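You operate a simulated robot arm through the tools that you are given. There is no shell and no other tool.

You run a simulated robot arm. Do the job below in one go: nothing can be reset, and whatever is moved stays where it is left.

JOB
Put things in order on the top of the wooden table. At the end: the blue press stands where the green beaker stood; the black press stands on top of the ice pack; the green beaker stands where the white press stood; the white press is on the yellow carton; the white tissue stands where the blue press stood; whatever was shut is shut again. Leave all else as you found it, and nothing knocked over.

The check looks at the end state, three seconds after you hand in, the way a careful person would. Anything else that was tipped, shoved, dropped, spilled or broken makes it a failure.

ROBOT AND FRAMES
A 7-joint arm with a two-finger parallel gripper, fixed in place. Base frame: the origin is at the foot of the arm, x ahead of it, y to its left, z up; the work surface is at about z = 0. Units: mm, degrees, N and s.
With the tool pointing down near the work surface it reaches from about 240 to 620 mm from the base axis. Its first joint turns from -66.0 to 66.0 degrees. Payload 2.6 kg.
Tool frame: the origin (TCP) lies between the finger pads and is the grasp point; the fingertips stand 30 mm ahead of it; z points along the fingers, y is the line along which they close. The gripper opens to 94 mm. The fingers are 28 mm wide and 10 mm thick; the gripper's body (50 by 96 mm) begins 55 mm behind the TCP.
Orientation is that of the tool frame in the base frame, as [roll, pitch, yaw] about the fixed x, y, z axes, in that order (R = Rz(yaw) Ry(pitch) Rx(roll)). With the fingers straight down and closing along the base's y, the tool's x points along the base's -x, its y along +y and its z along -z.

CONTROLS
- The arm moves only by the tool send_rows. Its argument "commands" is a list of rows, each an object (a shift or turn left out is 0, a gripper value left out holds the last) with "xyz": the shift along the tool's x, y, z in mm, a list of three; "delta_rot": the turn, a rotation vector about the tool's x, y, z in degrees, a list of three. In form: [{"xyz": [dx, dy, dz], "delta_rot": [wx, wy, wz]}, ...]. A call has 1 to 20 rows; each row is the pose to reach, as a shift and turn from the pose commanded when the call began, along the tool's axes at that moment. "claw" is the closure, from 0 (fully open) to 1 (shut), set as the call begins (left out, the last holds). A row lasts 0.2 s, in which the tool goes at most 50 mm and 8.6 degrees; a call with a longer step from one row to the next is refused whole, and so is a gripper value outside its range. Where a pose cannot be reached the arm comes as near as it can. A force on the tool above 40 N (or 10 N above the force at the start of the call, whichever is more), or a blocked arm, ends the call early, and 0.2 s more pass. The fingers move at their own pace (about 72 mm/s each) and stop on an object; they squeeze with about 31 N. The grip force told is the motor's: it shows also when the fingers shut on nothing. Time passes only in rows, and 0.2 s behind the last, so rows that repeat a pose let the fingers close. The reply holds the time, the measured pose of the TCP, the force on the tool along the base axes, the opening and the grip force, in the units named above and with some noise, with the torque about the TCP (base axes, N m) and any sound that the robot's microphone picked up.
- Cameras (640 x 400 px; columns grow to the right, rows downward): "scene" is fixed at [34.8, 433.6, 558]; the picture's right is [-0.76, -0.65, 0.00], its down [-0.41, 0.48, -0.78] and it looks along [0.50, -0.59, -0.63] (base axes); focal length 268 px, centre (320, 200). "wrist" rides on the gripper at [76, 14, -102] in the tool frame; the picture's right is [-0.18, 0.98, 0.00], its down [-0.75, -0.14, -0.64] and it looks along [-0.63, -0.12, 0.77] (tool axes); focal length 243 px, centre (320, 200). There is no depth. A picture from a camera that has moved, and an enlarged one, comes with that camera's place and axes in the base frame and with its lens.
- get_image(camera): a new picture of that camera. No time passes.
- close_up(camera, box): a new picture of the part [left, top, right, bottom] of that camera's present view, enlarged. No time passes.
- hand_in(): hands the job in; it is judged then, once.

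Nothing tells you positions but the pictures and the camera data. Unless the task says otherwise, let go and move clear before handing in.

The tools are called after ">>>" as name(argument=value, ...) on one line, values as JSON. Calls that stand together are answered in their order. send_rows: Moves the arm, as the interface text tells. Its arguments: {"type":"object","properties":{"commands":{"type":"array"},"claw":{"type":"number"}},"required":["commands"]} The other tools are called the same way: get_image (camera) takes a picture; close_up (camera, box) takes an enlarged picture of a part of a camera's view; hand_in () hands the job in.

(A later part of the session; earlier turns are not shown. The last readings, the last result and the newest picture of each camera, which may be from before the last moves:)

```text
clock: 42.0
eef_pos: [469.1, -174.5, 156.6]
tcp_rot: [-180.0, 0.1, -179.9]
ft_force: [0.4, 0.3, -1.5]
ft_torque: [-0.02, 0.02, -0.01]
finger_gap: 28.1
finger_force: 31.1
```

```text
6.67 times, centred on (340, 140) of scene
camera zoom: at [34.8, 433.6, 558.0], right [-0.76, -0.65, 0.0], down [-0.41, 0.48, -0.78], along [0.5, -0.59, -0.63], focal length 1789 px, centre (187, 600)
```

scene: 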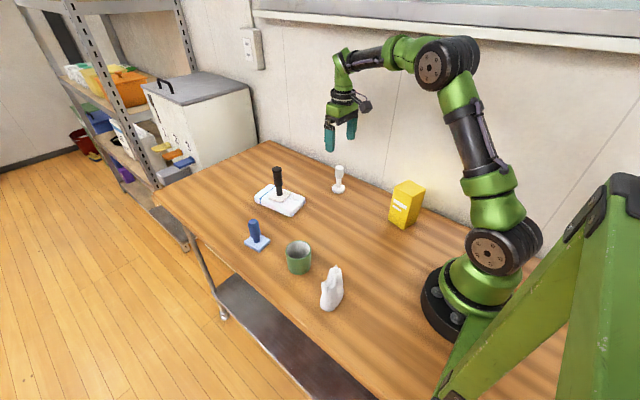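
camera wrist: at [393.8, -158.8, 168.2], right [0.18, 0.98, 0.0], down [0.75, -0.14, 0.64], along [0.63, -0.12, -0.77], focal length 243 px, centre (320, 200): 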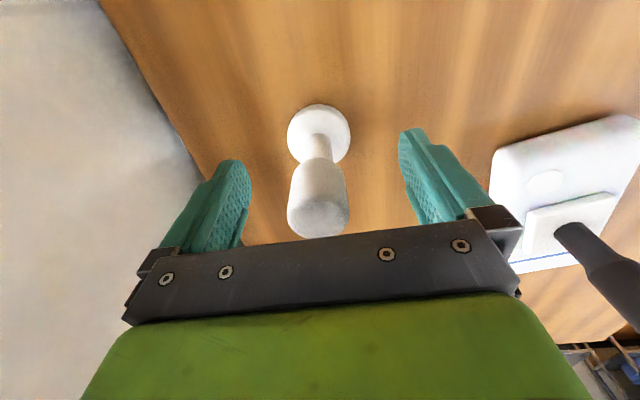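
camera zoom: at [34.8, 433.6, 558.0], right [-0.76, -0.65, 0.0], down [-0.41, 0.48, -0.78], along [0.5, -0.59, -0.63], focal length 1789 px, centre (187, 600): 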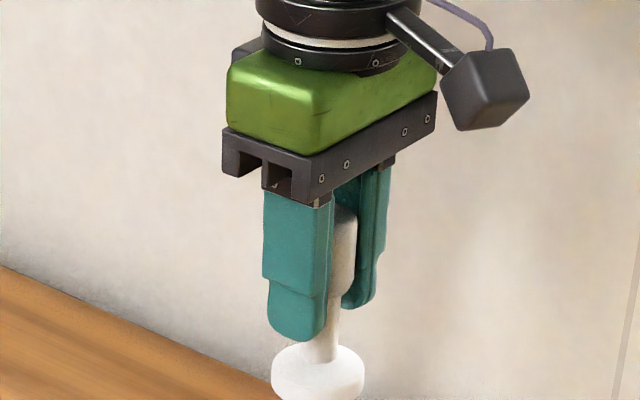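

No slip. Lifting a bit further while starting toward the carton.

>>> send_rows(commands=[{"xyz": [0, 0, -1]}, {"xyz": [1, 0, -3]}, {"xyz": [3, 0, -6]}, {"xyz": [6, 0, -10]}, {"xyz": [10, 0, -14]}, {"xyz": [15, 0, -18]}, {"xyz": [20, 0, -22]}, {"xyz": [25, 0, -26]}, {"xyz": [31, 0, -30]}, {"xyz": [37, 0, -34]}, {"xyz": [43, 0, -38]}, {"xyz": [49, 0, -41]}, {"xyz": [55, 0, -44]}, {"xyz": [61, 0, -46]}, {"xyz": [67, 0, -48]}, {"xyz": [73, 0, -49]}, {"xyz": [78, 0, -50]}, {"xyz": [82, 0, -50]}, {"xyz": [84, 0, -50]}, {"xyz": [85, 0, -50]}])

>>> send_rows(commands=[{"xyz": [1, 0, 0]}, {"xyz": [3, 0, 0]}, {"xyz": [6, 0, 0]}, {"xyz": [10, 0, 0]}, {"xyz": [15, 0, 0]}, {"xyz": [21, 0, 0]}, {"xyz": [27, 0, 0]}, {"xyz": [33, 0, 0]}, {"xyz": [39, 0, 0]}, {"xyz": [45, 0, 0]}, {"xyz": [51, 0, 0]}, {"xyz": [57, 0, 0]}, {"xyz": [63, 0, 0]}, {"xyz": [69, 0, 0]}, {"xyz": [75, 0, 0]}, {"xyz": [80, 0, 0]}, {"xyz": [84, 0, 0]}, {"xyz": [87, 0, 0]}, {"xyz": [89, 0, 0]}, {"xyz": [90, 0, 0]}])

>>> get_image(camera="wrist")

>>> close_up(camera="scene", box=[320, 130, 440, 230])

```text
clock: 46.2
eef_pos: [383.3, -175.1, 207.5]
tcp_rot: [179.9, 0.0, -179.9]
ft_force: [-0.8, 0.0, -1.5]
ft_torque: [-0.01, 0.0, 0.01]
finger_gap: 28.4
finger_force: 31.0
```

```text
clock: 50.4
eef_pos: [294.0, -174.2, 206.6]
tcp_rot: [179.9, 0.0, 179.9]
ft_force: [-0.9, -0.3, -1.6]
ft_torque: [-0.01, 0.02, -0.02]
finger_gap: 28.0
finger_force: 31.0
```

```text
taken
camera wrist: at [218.0, -158.8, 309.0], right [0.18, 0.98, 0.0], down [0.75, -0.14, 0.64], along [0.63, -0.12, -0.77], focal length 243 px, centre (320, 200)
```

wrist: 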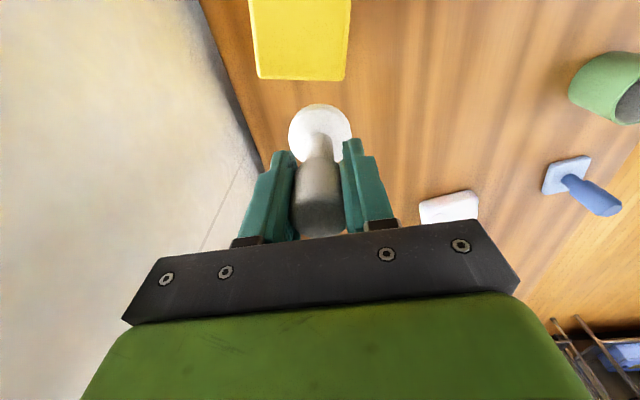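

```text
4.00 times, centred on (380, 180) of scene
camera zoom: at [34.8, 433.6, 558.0], right [-0.76, -0.65, 0.0], down [-0.41, 0.48, -0.78], along [0.5, -0.59, -0.63], focal length 1074 px, centre (80, 280)
```

zoom: 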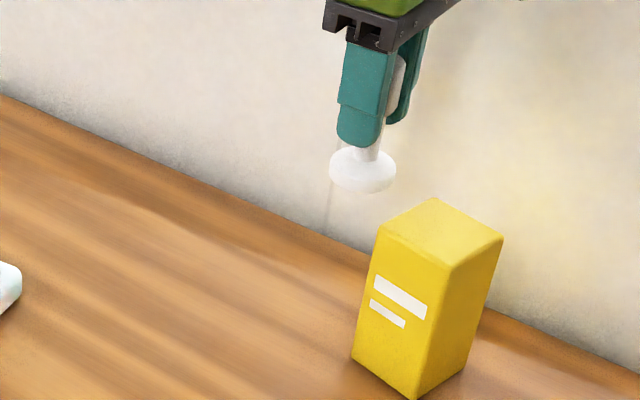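

Carton top centre is about (231.5,-175); the press is hanging straight. Moving the last 61 mm over the carton.

>>> send_rows(commands=[{"xyz": [1, 0, 0]}, {"xyz": [3, 0, 0]}, {"xyz": [6, 0, 0]}, {"xyz": [10, 0, 0]}, {"xyz": [15, 0, 0]}, {"xyz": [20, -0.5, 0]}, {"xyz": [25, -0.5, 0]}, {"xyz": [30, -0.5, 0]}, {"xyz": [35, -0.5, 0]}, {"xyz": [40, -0.5, 0]}, {"xyz": [45, -1, 0]}, {"xyz": [50, -1, 0]}, {"xyz": [54, -1, 0]}, {"xyz": [57, -1, 0]}, {"xyz": [59.5, -1, 0]}, {"xyz": [61, -1, 0]}, {"xyz": [61, -1, 0]}])

>>> get_image(camera="wrist")

>>> close_up(camera="scene", box=[360, 140, 460, 240])

>>> close_up(camera="wrist", box=[240, 80, 400, 180])

```text
clock: 54.0
eef_pos: [232.7, -176.1, 207.6]
tcp_rot: [179.9, 0.0, 180.0]
ft_force: [0.5, 0.1, -1.1]
ft_torque: [0.02, 0.0, 0.01]
finger_gap: 28.4
finger_force: 30.7
```

```text
taken
camera wrist: at [157.1, -159.9, 309.1], right [0.18, 0.98, 0.0], down [0.75, -0.14, 0.64], along [0.63, -0.12, -0.77], focal length 243 px, centre (320, 200)
```

wrist: 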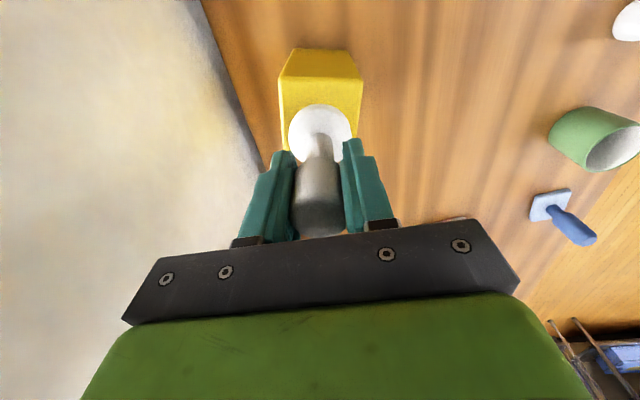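

```text
4.00 times, centred on (410, 190) of scene
camera zoom: at [34.8, 433.6, 558.0], right [-0.76, -0.65, 0.0], down [-0.41, 0.48, -0.78], along [0.5, -0.59, -0.63], focal length 1074 px, centre (-40, 240)
```

zoom: 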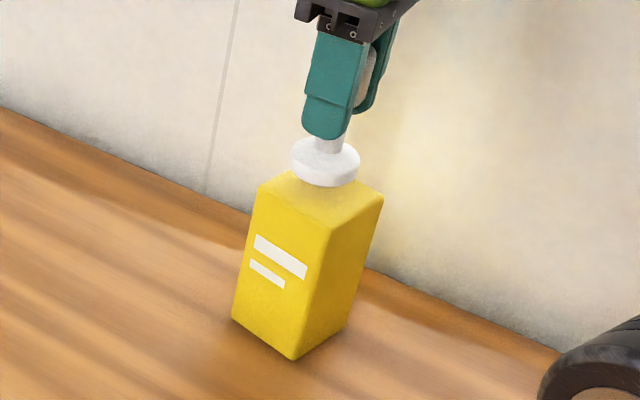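

```text
4.00 times, centred on (320, 130) of wrist
camera zoom: at [157.1, -159.9, 309.1], right [0.18, 0.98, 0.0], down [0.75, -0.14, 0.64], along [0.63, -0.12, -0.77], focal length 970 px, centre (320, 480)
```

zoom: 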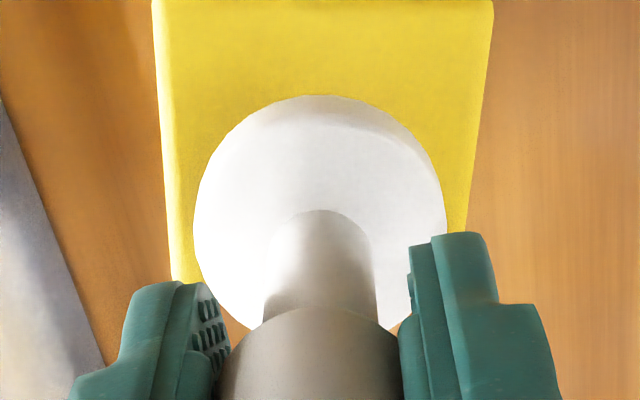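

Press is over the carton; I'll nudge by about (+1.5,-2) and lower most of the way.

>>> send_rows(commands=[{"xyz": [-0.5, -0.7, 1]}, {"xyz": [-1, -1.4, 3]}, {"xyz": [-1.5, -2, 5.5]}, {"xyz": [-1.5, -2, 8]}, {"xyz": [-1.5, -2, 10.5]}, {"xyz": [-1.5, -2, 13]}, {"xyz": [-1.5, -2, 15]}, {"xyz": [-1.5, -2, 16]}, {"xyz": [-1.5, -2, 16]}])

>>> close_up(camera="scene", box=[370, 150, 450, 210])

>>> close_up(camera="wrist", box=[240, 40, 400, 180])

```text
clock: 56.0
eef_pos: [234.8, -177.5, 191.9]
tcp_rot: [179.9, 0.1, 180.0]
ft_force: [-0.5, 0.4, 8.1]
ft_torque: [0.02, 0.13, 0.01]
finger_gap: 28.2
finger_force: 31.0
```

```text
6.67 times, centred on (410, 180) of scene
camera zoom: at [34.8, 433.6, 558.0], right [-0.76, -0.65, 0.0], down [-0.41, 0.48, -0.78], along [0.5, -0.59, -0.63], focal length 1789 px, centre (-280, 333)
```

zoom: 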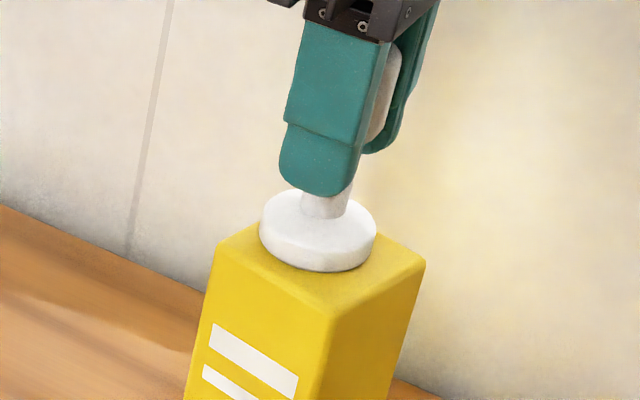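

```text
2.86 times, centred on (320, 110) of wrist
camera zoom: at [158.8, -161.8, 293.3], right [0.18, 0.98, 0.0], down [0.75, -0.14, 0.64], along [0.63, -0.12, -0.77], focal length 693 px, centre (320, 457)
```

zoom: 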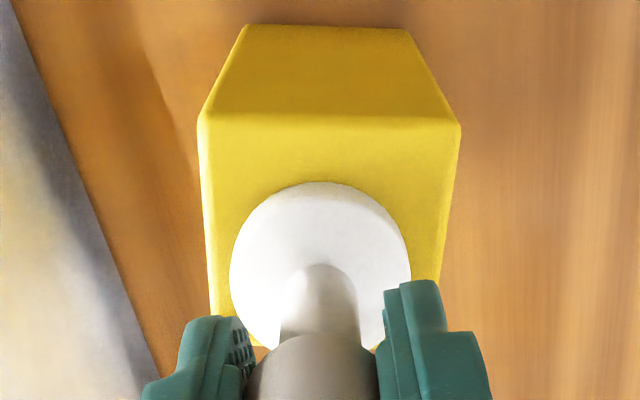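

There's contact already (8 N). I'll look closely at the seating before releasing.

>>> close_up(camera="scene", box=[388, 172, 436, 202])

>>> get_image(camera="scene")

>>> close_up(camera="wrist", box=[280, 70, 360, 130])

```text
13.33 times, centred on (412, 187) of scene
camera zoom: at [34.8, 433.6, 558.0], right [-0.76, -0.65, 0.0], down [-0.41, 0.48, -0.78], along [0.5, -0.59, -0.63], focal length 3579 px, centre (-907, 373)
```

zoom: 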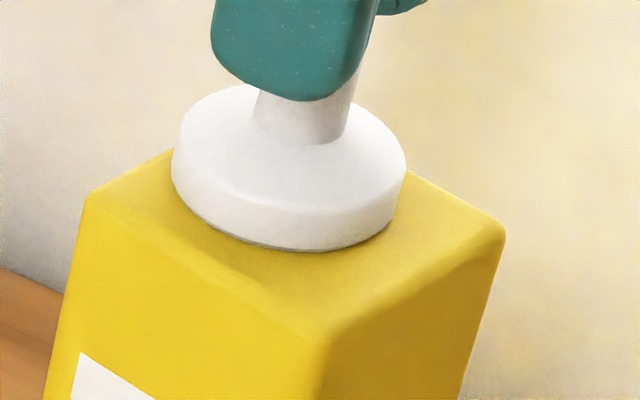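

```text
taken
```

scene: 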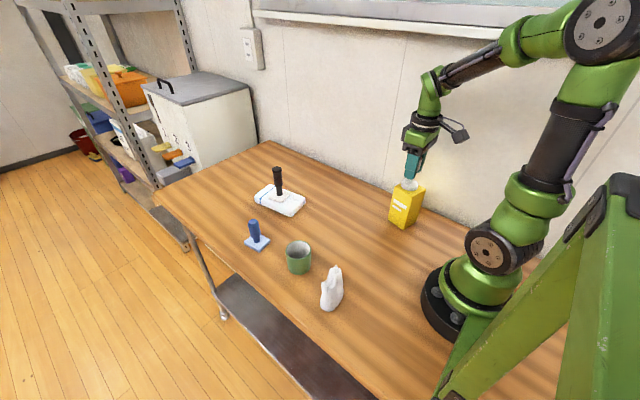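

```text
6.67 times, centred on (320, 100) of wrist
camera zoom: at [158.8, -161.8, 293.3], right [0.18, 0.98, 0.0], down [0.75, -0.14, 0.64], along [0.63, -0.12, -0.77], focal length 1618 px, centre (320, 867)
```

zoom: 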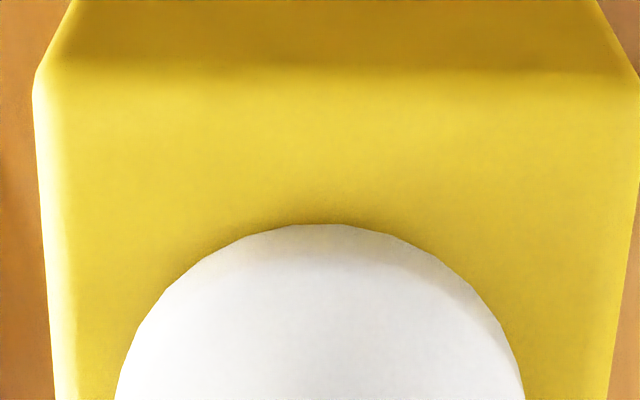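

The disc looks about 5–6 mm off toward the far side of the carton top. I'll lift 4 mm, shift by (-5.5,+3), and set it down again.

>>> send_rows(commands=[{"xyz": [0, 0, -1]}, {"xyz": [0, 0, -2.5]}, {"xyz": [0, 0, -4]}, {"xyz": [0, 0, -5]}, {"xyz": [1, 0.5, -5]}, {"xyz": [2.5, 1.3, -5]}, {"xyz": [4, 2.2, -5]}, {"xyz": [5.2, 2.8, -5]}, {"xyz": [5.5, 3, -5]}, {"xyz": [5.5, 3, -5]}])

>>> close_up(camera="scene", box=[388, 172, 436, 202])

>>> close_up(camera="wrist", box=[240, 40, 400, 180])

```text
clock: 58.2
eef_pos: [229.0, -174.1, 196.5]
tcp_rot: [-180.0, 0.0, 180.0]
ft_force: [0.4, -0.5, -1.2]
ft_torque: [0.01, -0.01, -0.01]
finger_gap: 28.1
finger_force: 30.7
```

```text
13.33 times, centred on (412, 187) of scene
camera zoom: at [34.8, 433.6, 558.0], right [-0.76, -0.65, 0.0], down [-0.41, 0.48, -0.78], along [0.5, -0.59, -0.63], focal length 3579 px, centre (-907, 373)
```

zoom: 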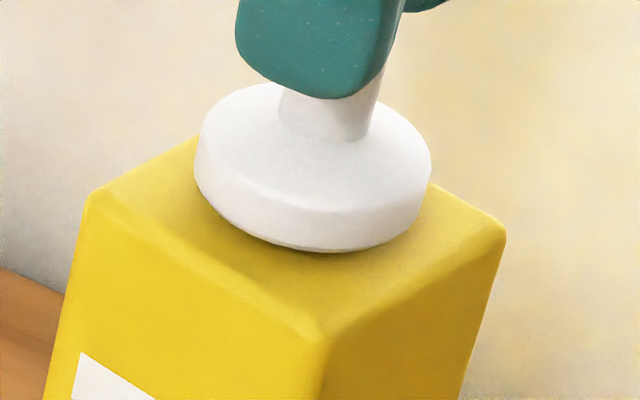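

```text
2.86 times, centred on (320, 110) of wrist
camera zoom: at [153.4, -159.1, 297.8], right [0.18, 0.98, 0.0], down [0.75, -0.14, 0.64], along [0.63, -0.12, -0.77], focal length 693 px, centre (320, 457)
```

zoom: 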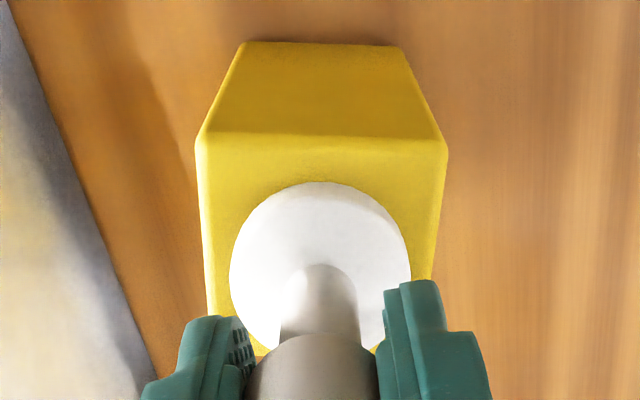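

Carton unmoved and the disc is now well centred. Lowering the last 5 mm.

>>> send_rows(commands=[{"xyz": [0, 0.3, 1.5]}, {"xyz": [0, 0.7, 3]}, {"xyz": [0, 1, 4]}, {"xyz": [0, 1, 4.6]}, {"xyz": [0, 1, 4.6]}])

>>> close_up(camera="scene", box=[388, 172, 436, 202])

```text
clock: 59.4
eef_pos: [229.4, -174.5, 191.9]
tcp_rot: [-180.0, 0.0, -180.0]
ft_force: [-1.2, 0.7, 5.7]
ft_torque: [0.07, 0.1, -0.04]
finger_gap: 28.0
finger_force: 30.8
```

```text
13.33 times, centred on (412, 187) of scene
camera zoom: at [34.8, 433.6, 558.0], right [-0.76, -0.65, 0.0], down [-0.41, 0.48, -0.78], along [0.5, -0.59, -0.63], focal length 3579 px, centre (-907, 373)
```

zoom: 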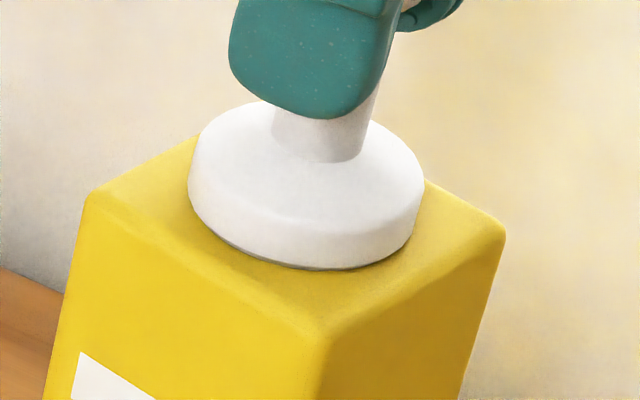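

Seated with contact. Releasing and rising straight up.

>>> send_rows(commands=[{"xyz": [0, 0, -0.3]}, {"xyz": [0, 0, -0.3]}, {"xyz": [0, 0, -0.3]}, {"xyz": [0, 0, -0.3]}], claw=0.35)

>>> send_rows(commands=[{"xyz": [0, 0, -10]}, {"xyz": [0, 0, -30]}, {"xyz": [0, 0, -55]}, {"xyz": [0, 0, -75]}, {"xyz": [0, 0, -80]}, {"xyz": [0, 0, -80]}], claw=0.2)

>>> get_image(camera="scene")

>>> close_up(camera="scene", box=[360, 140, 460, 240])

```text
clock: 60.4
eef_pos: [229.5, -174.2, 192.4]
tcp_rot: [-179.9, 0.0, 180.0]
ft_force: [-0.2, -0.1, -0.4]
ft_torque: [0.01, 0.02, -0.01]
finger_gap: 61.2
finger_force: 0.1
```

```text
clock: 61.8
eef_pos: [231.1, -172.7, 271.5]
tcp_rot: [-179.9, 0.1, 179.9]
ft_force: [-0.6, 0.6, -0.7]
ft_torque: [0.0, 0.04, 0.01]
finger_gap: 75.1
finger_force: 0.0
```

```text
taken
```

scene: 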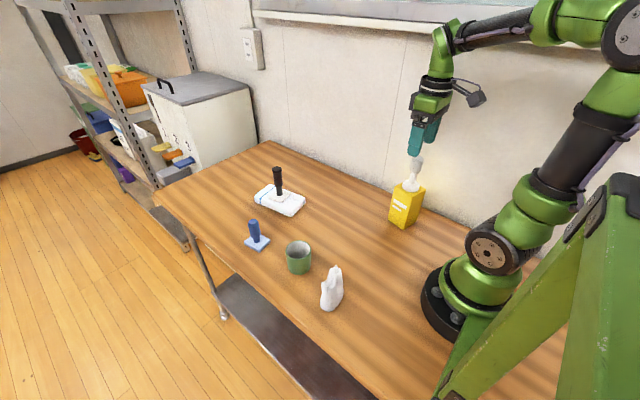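

```text
4.00 times, centred on (410, 190) of scene
camera zoom: at [34.8, 433.6, 558.0], right [-0.76, -0.65, 0.0], down [-0.41, 0.48, -0.78], along [0.5, -0.59, -0.63], focal length 1074 px, centre (-40, 240)
```

zoom: 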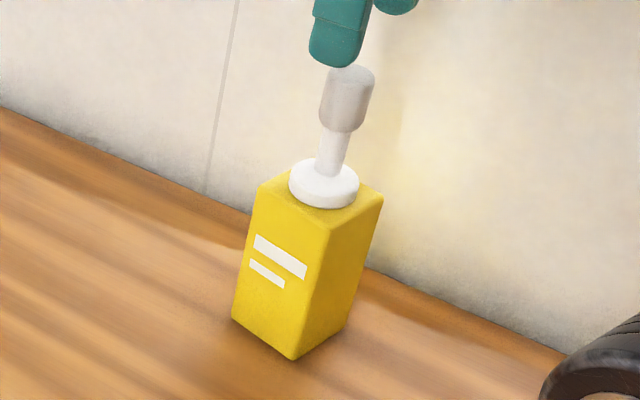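

White press stands on the carton. Next the beaker; moving above (347,147).

>>> send_rows(commands=[{"xyz": [-10, 28, -5]}, {"xyz": [-25, 68, -5]}, {"xyz": [-40, 108, -5]}, {"xyz": [-55, 150, 0]}, {"xyz": [-70, 192, 15]}, {"xyz": [-86, 234, 35]}, {"xyz": [-100, 272, 52]}, {"xyz": [-112, 304, 64]}, {"xyz": [-118, 320.5, 70]}, {"xyz": [-118, 320.5, 70]}], claw=0)

>>> get_image(camera="wrist")

>>> close_up(camera="wrist", box=[260, 20, 420, 140])

>>> close_up(camera="scene", box=[270, 220, 350, 280])

```text
clock: 64.0
eef_pos: [347.8, 147.8, 200.6]
tcp_rot: [-179.9, 0.1, 180.0]
ft_force: [-0.2, 0.4, -0.6]
ft_torque: [0.0, 0.02, 0.03]
finger_gap: 94.2
finger_force: 0.0
```

```text
taken
camera wrist: at [271.6, 162.8, 302.8], right [0.18, 0.98, 0.0], down [0.75, -0.14, 0.64], along [0.63, -0.12, -0.77], focal length 243 px, centre (320, 200)
```

wrist: 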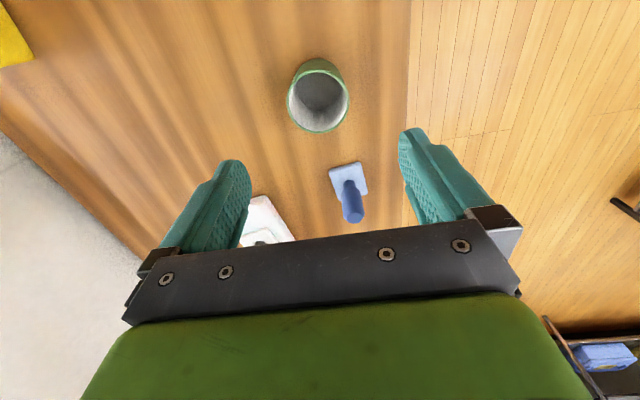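

```text
3.33 times, centred on (340, 80) of wrist
camera zoom: at [271.6, 162.8, 302.8], right [0.18, 0.98, 0.0], down [0.75, -0.14, 0.64], along [0.63, -0.12, -0.77], focal length 809 px, centre (253, 600)
```

zoom: 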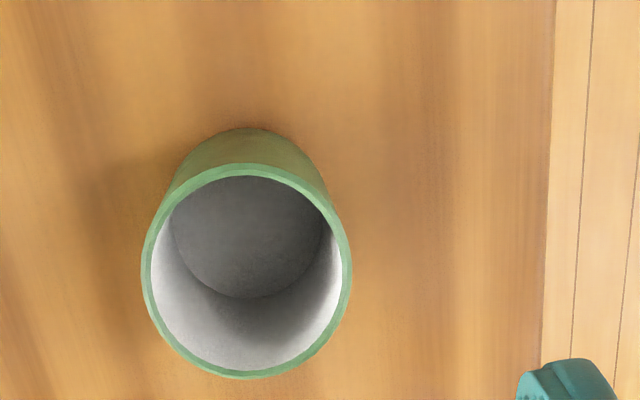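

```text
6.67 times, centred on (310, 250) of scene
camera zoom: at [34.8, 433.6, 558.0], right [-0.76, -0.65, 0.0], down [-0.41, 0.48, -0.78], along [0.5, -0.59, -0.63], focal length 1789 px, centre (387, -133)
```

zoom: 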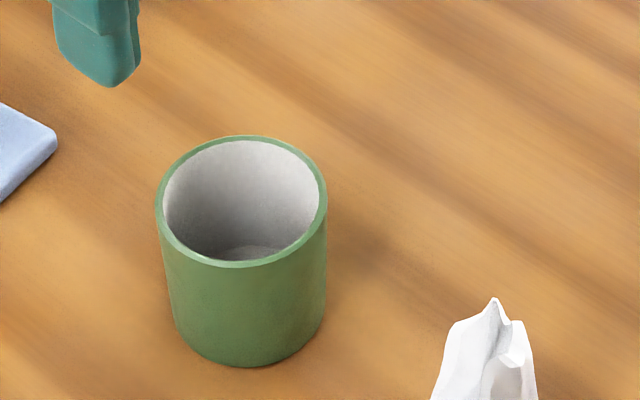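

Beaker centre is about (348,146.5), diameter ~61, height ~62. Descending to grip it at z≈50.

>>> send_rows(commands=[{"xyz": [-1, -0.5, 35]}, {"xyz": [-1, -0.5, 70]}, {"xyz": [-1, -0.5, 105]}, {"xyz": [-1, -0.5, 130]}, {"xyz": [-1, -0.5, 145]}, {"xyz": [-1, -0.5, 152.6]}, {"xyz": [-1, -0.5, 152.6]}], claw=0)

>>> get_image(camera="wrist")

>>> close_up(camera="scene", box=[250, 200, 370, 290])

```text
clock: 65.6
eef_pos: [348.4, 146.8, 47.7]
tcp_rot: [179.9, 0.0, -180.0]
ft_force: [0.7, 0.2, -0.1]
ft_torque: [-0.01, -0.03, 0.02]
finger_gap: 93.9
finger_force: 0.1
```

```text
taken
camera wrist: at [272.6, 162.3, 150.5], right [0.18, 0.98, 0.0], down [0.75, -0.14, 0.64], along [0.63, -0.12, -0.77], focal length 243 px, centre (320, 200)
```

wrist: 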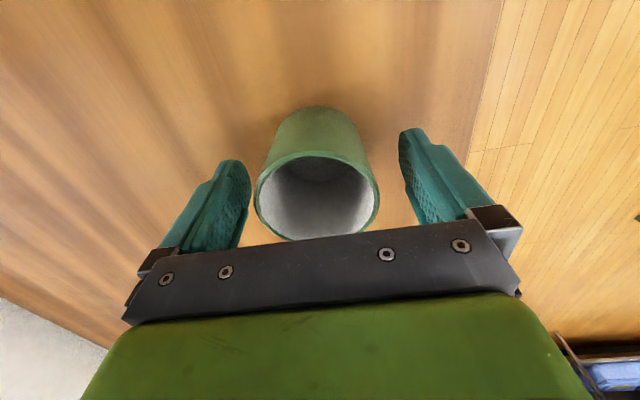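

```text
4.44 times, centred on (310, 245) of scene
camera zoom: at [34.8, 433.6, 558.0], right [-0.76, -0.65, 0.0], down [-0.41, 0.48, -0.78], along [0.5, -0.59, -0.63], focal length 1193 px, centre (364, 0)
```

zoom: 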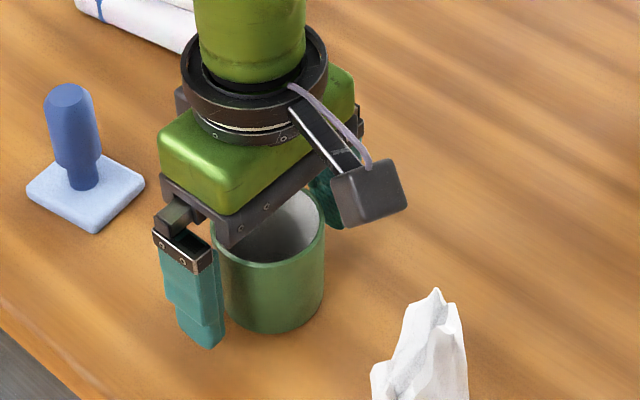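

>>> send_rows(commands=[{"xyz": [0, 0, 0]}, {"xyz": [0, 0, 0]}, {"xyz": [0, 0, 0]}, {"xyz": [0, 0, 0]}, {"xyz": [0, 0, 0]}], claw=1)

>>> close_up(camera="scene", box=[250, 200, 370, 290])

>>> send_rows(commands=[{"xyz": [0, 0, -0.5]}, {"xyz": [0, 0, -1.5]}, {"xyz": [0, 0, -3]}, {"xyz": [0, 0, -5]}, {"xyz": [0, 0, -7.5]}, {"xyz": [0, 0, -9.5]}, {"xyz": [0, 0, -10]}, {"xyz": [0, 0, -10]}])

>>> close_up(camera="scene", box=[250, 200, 370, 290])

```text
clock: 66.8
eef_pos: [347.9, 146.7, 48.2]
tcp_rot: [-180.0, -0.1, 179.9]
ft_force: [0.5, -0.1, 0.0]
ft_torque: [0.0, 0.0, -0.02]
finger_gap: 60.3
finger_force: 31.3
```

```text
4.44 times, centred on (310, 245) of scene
camera zoom: at [34.8, 433.6, 558.0], right [-0.76, -0.65, 0.0], down [-0.41, 0.48, -0.78], along [0.5, -0.59, -0.63], focal length 1193 px, centre (364, 0)
```

zoom: 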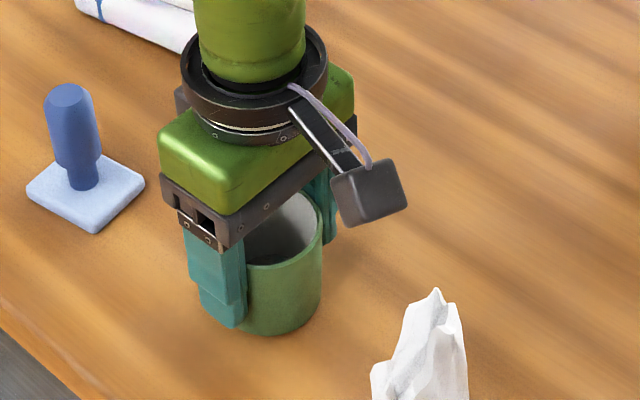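

```text
clock: 68.6
eef_pos: [348.4, 146.7, 60.0]
tcp_rot: [180.0, 0.0, -180.0]
ft_force: [-0.4, 0.5, -0.7]
ft_torque: [0.01, 0.0, 0.0]
finger_gap: 60.3
finger_force: 31.3
```

```text
4.44 times, centred on (310, 245) of scene
camera zoom: at [34.8, 433.6, 558.0], right [-0.76, -0.65, 0.0], down [-0.41, 0.48, -0.78], along [0.5, -0.59, -0.63], focal length 1193 px, centre (364, 0)
```

zoom: 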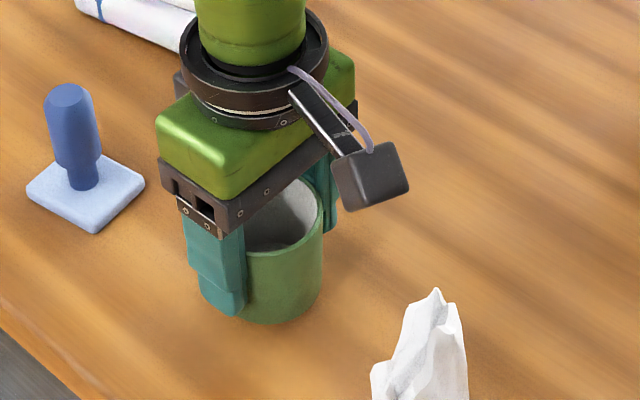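

Beaker lifts well. Raising another 45 mm and starting the carry toward (469,-174.5).

>>> send_rows(commands=[{"xyz": [0, 0, -1]}, {"xyz": [0, 0, -3]}, {"xyz": [0, 0, -7]}, {"xyz": [0, 0, -12]}, {"xyz": [0, 0, -17]}, {"xyz": [0, 0, -22]}, {"xyz": [0, 0, -27]}, {"xyz": [0, 0, -32]}, {"xyz": [0, 0, -37]}, {"xyz": [-0.5, -1, -41]}, {"xyz": [-1.5, -4, -44]}, {"xyz": [-3, -8, -45]}, {"xyz": [-5, -13, -45]}, {"xyz": [-7, -19, -45]}, {"xyz": [-9.5, -25, -45]}, {"xyz": [-12, -31, -45]}, {"xyz": [-14, -37, -45]}, {"xyz": [-16, -42, -45]}, {"xyz": [-17, -45, -45]}, {"xyz": [-17.5, -46, -45]}])

>>> close_up(camera="scene", box=[270, 150, 390, 240])

```text
clock: 72.8
eef_pos: [364.4, 100.5, 104.7]
tcp_rot: [180.0, 0.1, -180.0]
ft_force: [-0.4, -0.6, -0.3]
ft_torque: [0.01, -0.03, 0.0]
finger_gap: 60.3
finger_force: 31.3
```

```text
4.44 times, centred on (330, 195) of scene
camera zoom: at [34.8, 433.6, 558.0], right [-0.76, -0.65, 0.0], down [-0.41, 0.48, -0.78], along [0.5, -0.59, -0.63], focal length 1193 px, centre (276, 222)
```

zoom: 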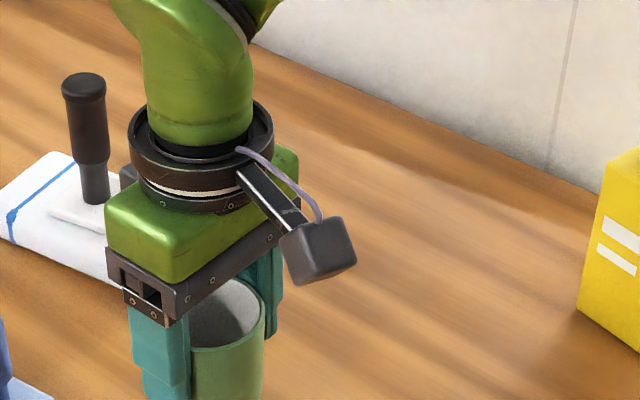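

>>> send_rows(commands=[{"xyz": [-0.4, -0.9, 0]}, {"xyz": [-1.1, -2.8, 0]}, {"xyz": [-2.1, -5.6, 0]}, {"xyz": [-3.5, -9.4, 0]}, {"xyz": [-5.3, -14, 0]}, {"xyz": [-7.7, -20.6, 0]}, {"xyz": [-10.6, -28.1, 0]}, {"xyz": [-13.7, -36.5, 0]}, {"xyz": [-16.9, -44.9, 0]}, {"xyz": [-20.1, -53.4, 0]}, {"xyz": [-23.2, -61.8, 0]}, {"xyz": [-26.4, -70.2, 0]}, {"xyz": [-29.6, -78.6, 0]}, {"xyz": [-32.7, -87, 0]}, {"xyz": [-35.9, -95.5, 0]}, {"xyz": [-39.1, -103.9, 0]}, {"xyz": [-41.9, -111.4, 0]}, {"xyz": [-44, -117, 0]}, {"xyz": [-45.4, -120.7, 0]}, {"xyz": [-46.1, -122.6, 0]}])

>>> send_rows(commands=[{"xyz": [-0.4, -0.9, 0]}, {"xyz": [-1.4, -3.7, 0]}, {"xyz": [-2.8, -7.5, 0]}, {"xyz": [-4.9, -13.1, 0]}, {"xyz": [-7.4, -19.6, 0]}, {"xyz": [-10.6, -28.1, 0]}, {"xyz": [-14.1, -37.4, 0]}, {"xyz": [-17.6, -46.8, 0]}, {"xyz": [-21.1, -56.1, 0]}, {"xyz": [-24.6, -65.5, 0]}, {"xyz": [-28.2, -74.9, 0]}, {"xyz": [-31.7, -84.2, 0]}, {"xyz": [-35.2, -93.5, 0]}, {"xyz": [-38.7, -102.9, 0]}, {"xyz": [-42.2, -112.2, 0]}, {"xyz": [-46, -122, 0]}, {"xyz": [-49.7, -132, 0]}, {"xyz": [-53.3, -141.6, 0]}, {"xyz": [-56.2, -149, 0]}, {"xyz": [-57.4, -152.4, 0]}])

>>> get_image(camera="wrist")

>>> get_image(camera="scene")

>>> close_up(camera="scene", box=[280, 130, 400, 220])

```text
clock: 77.0
eef_pos: [411.5, -21.5, 104.5]
tcp_rot: [-180.0, -0.1, 180.0]
ft_force: [-0.1, -0.7, -0.9]
ft_torque: [-0.01, 0.02, -0.01]
finger_gap: 60.2
finger_force: 31.0
```

```text
clock: 81.2
eef_pos: [469.3, -174.5, 103.4]
tcp_rot: [180.0, 0.0, 180.0]
ft_force: [0.0, -0.8, -1.5]
ft_torque: [-0.01, -0.02, 0.01]
finger_gap: 60.6
finger_force: 31.3
```

```text
taken
camera wrist: at [393.2, -159.2, 205.5], right [0.18, 0.98, 0.0], down [0.75, -0.14, 0.64], along [0.63, -0.12, -0.77], focal length 243 px, centre (320, 200)
```

wrist: 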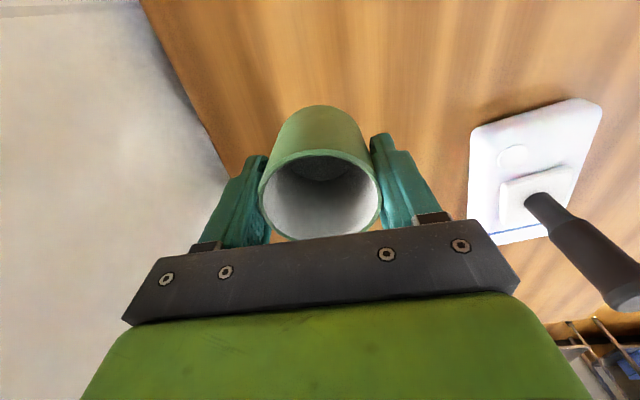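

```text
taken
```

scene: 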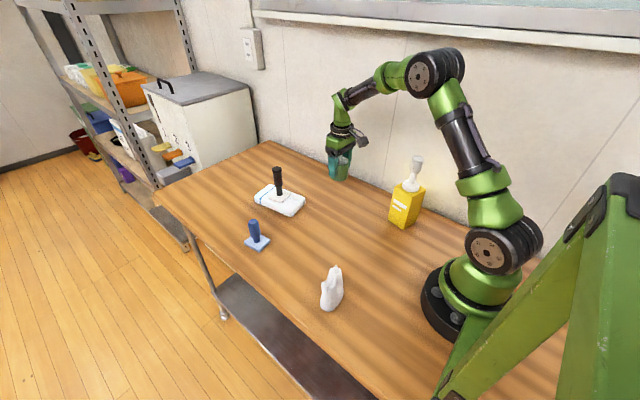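

```text
4.44 times, centred on (340, 175) of scene
camera zoom: at [34.8, 433.6, 558.0], right [-0.76, -0.65, 0.0], down [-0.41, 0.48, -0.78], along [0.5, -0.59, -0.63], focal length 1193 px, centre (231, 311)
```

zoom: 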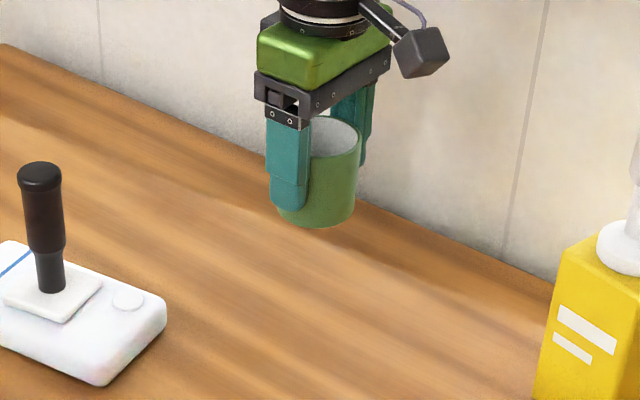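

Beaker is above the old white-press spot. Lowering.

>>> send_rows(commands=[{"xyz": [0, 0, 1]}, {"xyz": [0, 0, 4]}, {"xyz": [0, 0, 8]}, {"xyz": [0, 0, 13]}, {"xyz": [0, 0, 18]}, {"xyz": [0, 0, 23]}, {"xyz": [0, 0, 28]}, {"xyz": [0, 0, 33]}, {"xyz": [0, 0, 38]}, {"xyz": [0, 0, 42]}, {"xyz": [0, 0, 46]}, {"xyz": [0, 0, 49]}, {"xyz": [0, 0, 51]}, {"xyz": [0, 0, 52]}, {"xyz": [0, 0, 52]}])

>>> send_rows(commands=[{"xyz": [0, 0, 0.7]}, {"xyz": [0, 0, 1.4]}, {"xyz": [0, 0, 2.1]}, {"xyz": [0, 0, 2.8]}, {"xyz": [0, 0, 2.8]}])

>>> close_up(camera="scene", box=[300, 150, 380, 210])

```text
clock: 84.4
eef_pos: [468.9, -174.3, 51.1]
tcp_rot: [-179.9, 0.1, -180.0]
ft_force: [-0.2, -1.1, -0.1]
ft_torque: [-0.07, -0.01, 0.0]
finger_gap: 60.3
finger_force: 31.2
```

```text
clock: 85.6
eef_pos: [468.9, -174.5, 48.8]
tcp_rot: [180.0, -0.1, 180.0]
ft_force: [-0.6, 0.6, -0.3]
ft_torque: [0.03, 0.01, 0.0]
finger_gap: 60.1
finger_force: 30.9
```

```text
6.67 times, centred on (340, 180) of scene
camera zoom: at [34.8, 433.6, 558.0], right [-0.76, -0.65, 0.0], down [-0.41, 0.48, -0.78], along [0.5, -0.59, -0.63], focal length 1789 px, centre (187, 333)
```

zoom: 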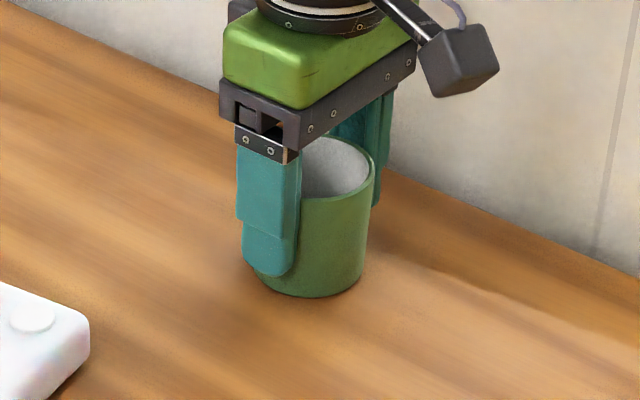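

>>> send_rows(commands=[{"xyz": [0, 0, 0.5]}, {"xyz": [0, 0, 1]}, {"xyz": [0, 0, 1]}])

```text
clock: 86.4
eef_pos: [469.2, -174.3, 48.3]
tcp_rot: [180.0, 0.0, 180.0]
ft_force: [-0.9, 0.1, 3.9]
ft_torque: [0.02, 0.14, -0.02]
finger_gap: 60.3
finger_force: 30.6
```

Contact felt; releasing the beaker and rising.

>>> send_rows(commands=[{"xyz": [0, 0, 0]}, {"xyz": [0, 0, 0]}, {"xyz": [0, 0, 0]}, {"xyz": [0, 0, 0]}], claw=0)

>>> send_rows(commands=[{"xyz": [0, 0, -10]}, {"xyz": [0, 0, -40]}, {"xyz": [0, 0, -80]}, {"xyz": [0, 0, -120]}, {"xyz": [0, 0, -150]}, {"xyz": [0, 0, -150]}])

>>> close_up(camera="scene", box=[300, 150, 380, 210])

>>> get_image(camera="wrist")

```text
clock: 87.4
eef_pos: [470.2, -174.5, 47.8]
tcp_rot: [179.9, -0.1, -180.0]
ft_force: [0.3, -0.3, 0.2]
ft_torque: [-0.01, -0.01, 0.0]
finger_gap: 93.9
finger_force: 0.0
```

```text
clock: 88.8
eef_pos: [468.9, -174.4, 200.0]
tcp_rot: [179.9, 0.0, 180.0]
ft_force: [0.3, -0.6, 0.5]
ft_torque: [0.0, 0.02, -0.02]
finger_gap: 93.9
finger_force: 0.0
```

```text
6.67 times, centred on (340, 180) of scene
camera zoom: at [34.8, 433.6, 558.0], right [-0.76, -0.65, 0.0], down [-0.41, 0.48, -0.78], along [0.5, -0.59, -0.63], focal length 1789 px, centre (187, 333)
```

zoom: 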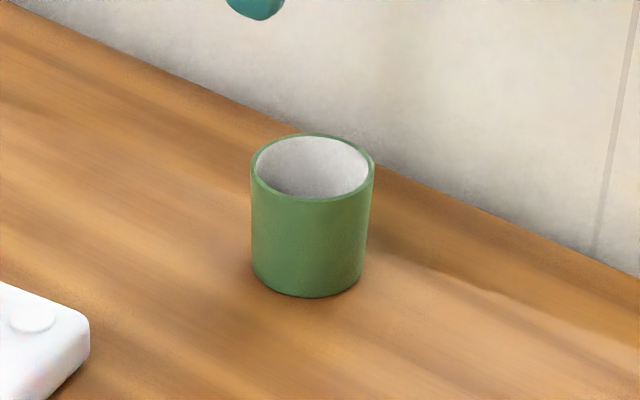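

```text
taken
camera wrist: at [393.5, -159.3, 301.2], right [0.18, 0.98, 0.0], down [0.75, -0.14, 0.64], along [0.63, -0.12, -0.77], focal length 243 px, centre (320, 200)
```

wrist: 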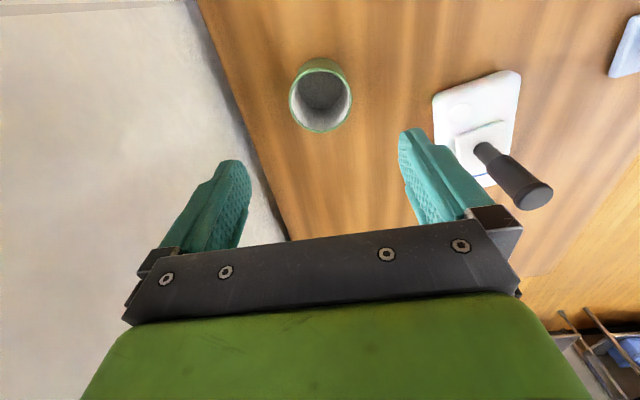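

Beaker stands where the white press stood. Now moving above the blue press at about (487,166).

>>> send_rows(commands=[{"xyz": [0, 20, -10]}, {"xyz": [-2, 60, -10]}, {"xyz": [-4, 105, -10]}, {"xyz": [-6, 150, -10]}, {"xyz": [-9, 195, -10]}, {"xyz": [-12, 240, -8]}, {"xyz": [-15, 285, -4]}, {"xyz": [-17, 320, 0]}, {"xyz": [-18, 340, 0]}, {"xyz": [-18, 340, 0]}], claw=0)

>>> get_image(camera="wrist")

>>> close_up(camera="wrist", box=[260, 40, 380, 140])

>>> close_up(camera="scene", box=[220, 200, 300, 260])

```text
clock: 91.0
eef_pos: [486.1, 166.4, 198.7]
tcp_rot: [-180.0, 0.0, 180.0]
ft_force: [0.5, -0.1, -1.3]
ft_torque: [-0.01, 0.03, 0.01]
finger_gap: 94.0
finger_force: 0.0
```

```text
taken
camera wrist: at [410.7, 181.8, 299.6], right [0.18, 0.98, 0.0], down [0.75, -0.14, 0.64], along [0.63, -0.12, -0.77], focal length 243 px, centre (320, 200)
```

wrist: 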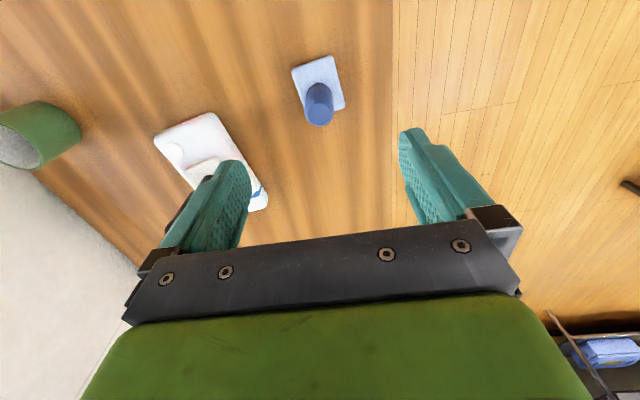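

```text
4.00 times, centred on (320, 90) of wrist
camera zoom: at [410.7, 181.8, 299.6], right [0.18, 0.98, 0.0], down [0.75, -0.14, 0.64], along [0.63, -0.12, -0.77], focal length 970 px, centre (320, 640)
```

zoom: 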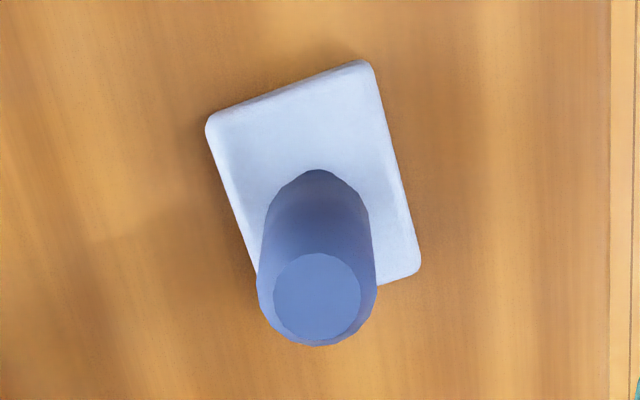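

```text
6.67 times, centred on (260, 230) of scene
camera zoom: at [34.8, 433.6, 558.0], right [-0.76, -0.65, 0.0], down [-0.41, 0.48, -0.78], along [0.5, -0.59, -0.63], focal length 1789 px, centre (720, 0)
```

zoom: 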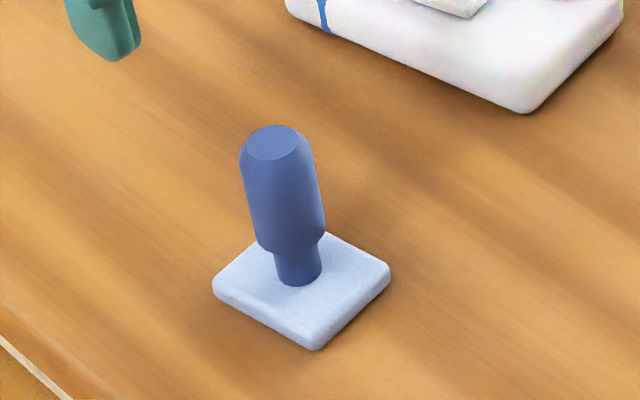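

Blue press handle at about (488.5,165.5), top at ~86. Descending to grip at z≈60.

>>> send_rows(commands=[{"xyz": [-1.5, 0, 35]}, {"xyz": [-1.5, 0, 70]}, {"xyz": [-1.5, 0, 105]}, {"xyz": [-1.5, 0, 128]}, {"xyz": [-1.5, 0, 139]}, {"xyz": [-1.5, 0, 139]}], claw=0)

>>> get_image(camera="wrist")

>>> close_up(camera="scene", box=[210, 190, 310, 265])

```text
clock: 92.4
eef_pos: [488.9, 165.3, 59.3]
tcp_rot: [180.0, 0.0, 180.0]
ft_force: [-0.3, -1.3, 0.8]
ft_torque: [0.01, 0.0, -0.03]
finger_gap: 93.8
finger_force: 0.0
```

```text
taken
camera wrist: at [413.6, 180.7, 161.0], right [0.18, 0.98, 0.0], down [0.75, -0.14, 0.64], along [0.63, -0.12, -0.77], focal length 243 px, centre (320, 200)
```

wrist: 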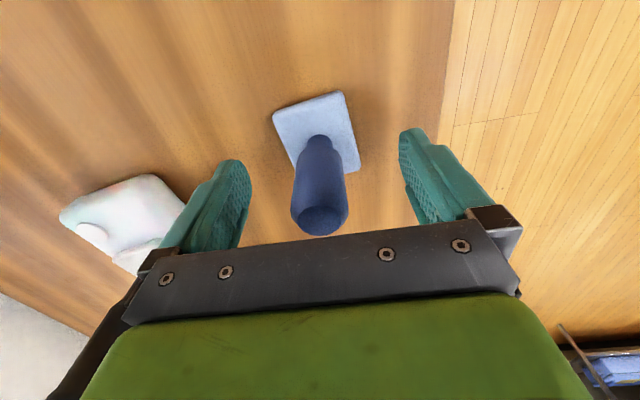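

```text
5.33 times, centred on (260, 228) of scene
camera zoom: at [34.8, 433.6, 558.0], right [-0.76, -0.65, 0.0], down [-0.41, 0.48, -0.78], along [0.5, -0.59, -0.63], focal length 1432 px, centre (640, 53)
```

zoom: 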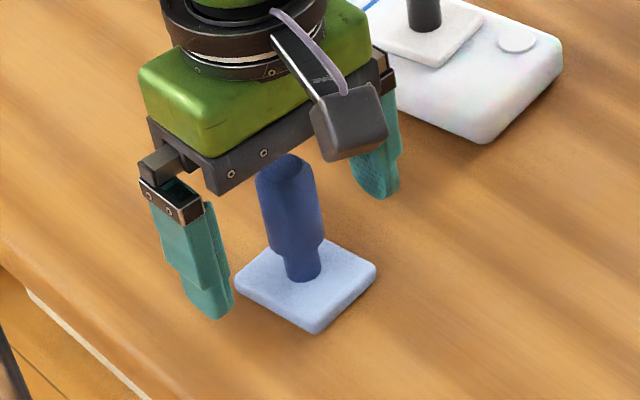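

>>> send_rows(commands=[{"xyz": [0, 0, 0]}, {"xyz": [0, 0, 0]}, {"xyz": [0, 0, 0]}, {"xyz": [0, 0, 0]}, {"xyz": [0, 0, 0]}], claw=1)

>>> close_up(camera="scene", box=[210, 190, 310, 265])

>>> send_rows(commands=[{"xyz": [0, 0, -0.5]}, {"xyz": [0, 0, -1.5]}, {"xyz": [0, 0, -3]}, {"xyz": [0, 0, -5]}, {"xyz": [0, 0, -7.5]}, {"xyz": [0, 0, -9.5]}, {"xyz": [0, 0, -10]}, {"xyz": [0, 0, -10]}])

>>> close_up(camera="scene", box=[210, 190, 310, 265])

```text
clock: 93.6
eef_pos: [490.1, 164.8, 60.7]
tcp_rot: [180.0, 0.0, -180.0]
ft_force: [0.4, -1.4, 0.3]
ft_torque: [-0.02, -0.02, 0.02]
finger_gap: 26.8
finger_force: 31.6
```

```text
5.33 times, centred on (260, 228) of scene
camera zoom: at [34.8, 433.6, 558.0], right [-0.76, -0.65, 0.0], down [-0.41, 0.48, -0.78], along [0.5, -0.59, -0.63], focal length 1432 px, centre (640, 53)
```

zoom: 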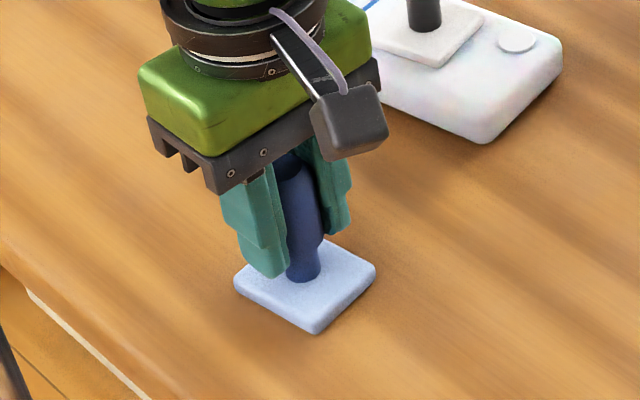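

```text
clock: 95.4
eef_pos: [488.2, 165.9, 70.4]
tcp_rot: [-180.0, 0.0, -179.9]
ft_force: [0.1, -0.1, -0.3]
ft_torque: [0.0, -0.03, 0.02]
finger_gap: 27.0
finger_force: 30.5
```

```text
5.33 times, centred on (260, 228) of scene
camera zoom: at [34.8, 433.6, 558.0], right [-0.76, -0.65, 0.0], down [-0.41, 0.48, -0.78], along [0.5, -0.59, -0.63], focal length 1432 px, centre (640, 53)
```

zoom: 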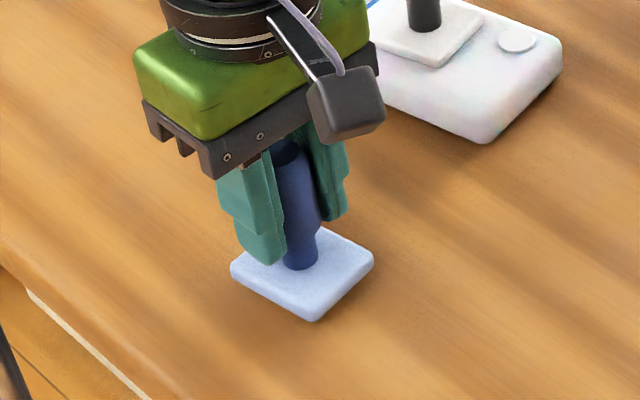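

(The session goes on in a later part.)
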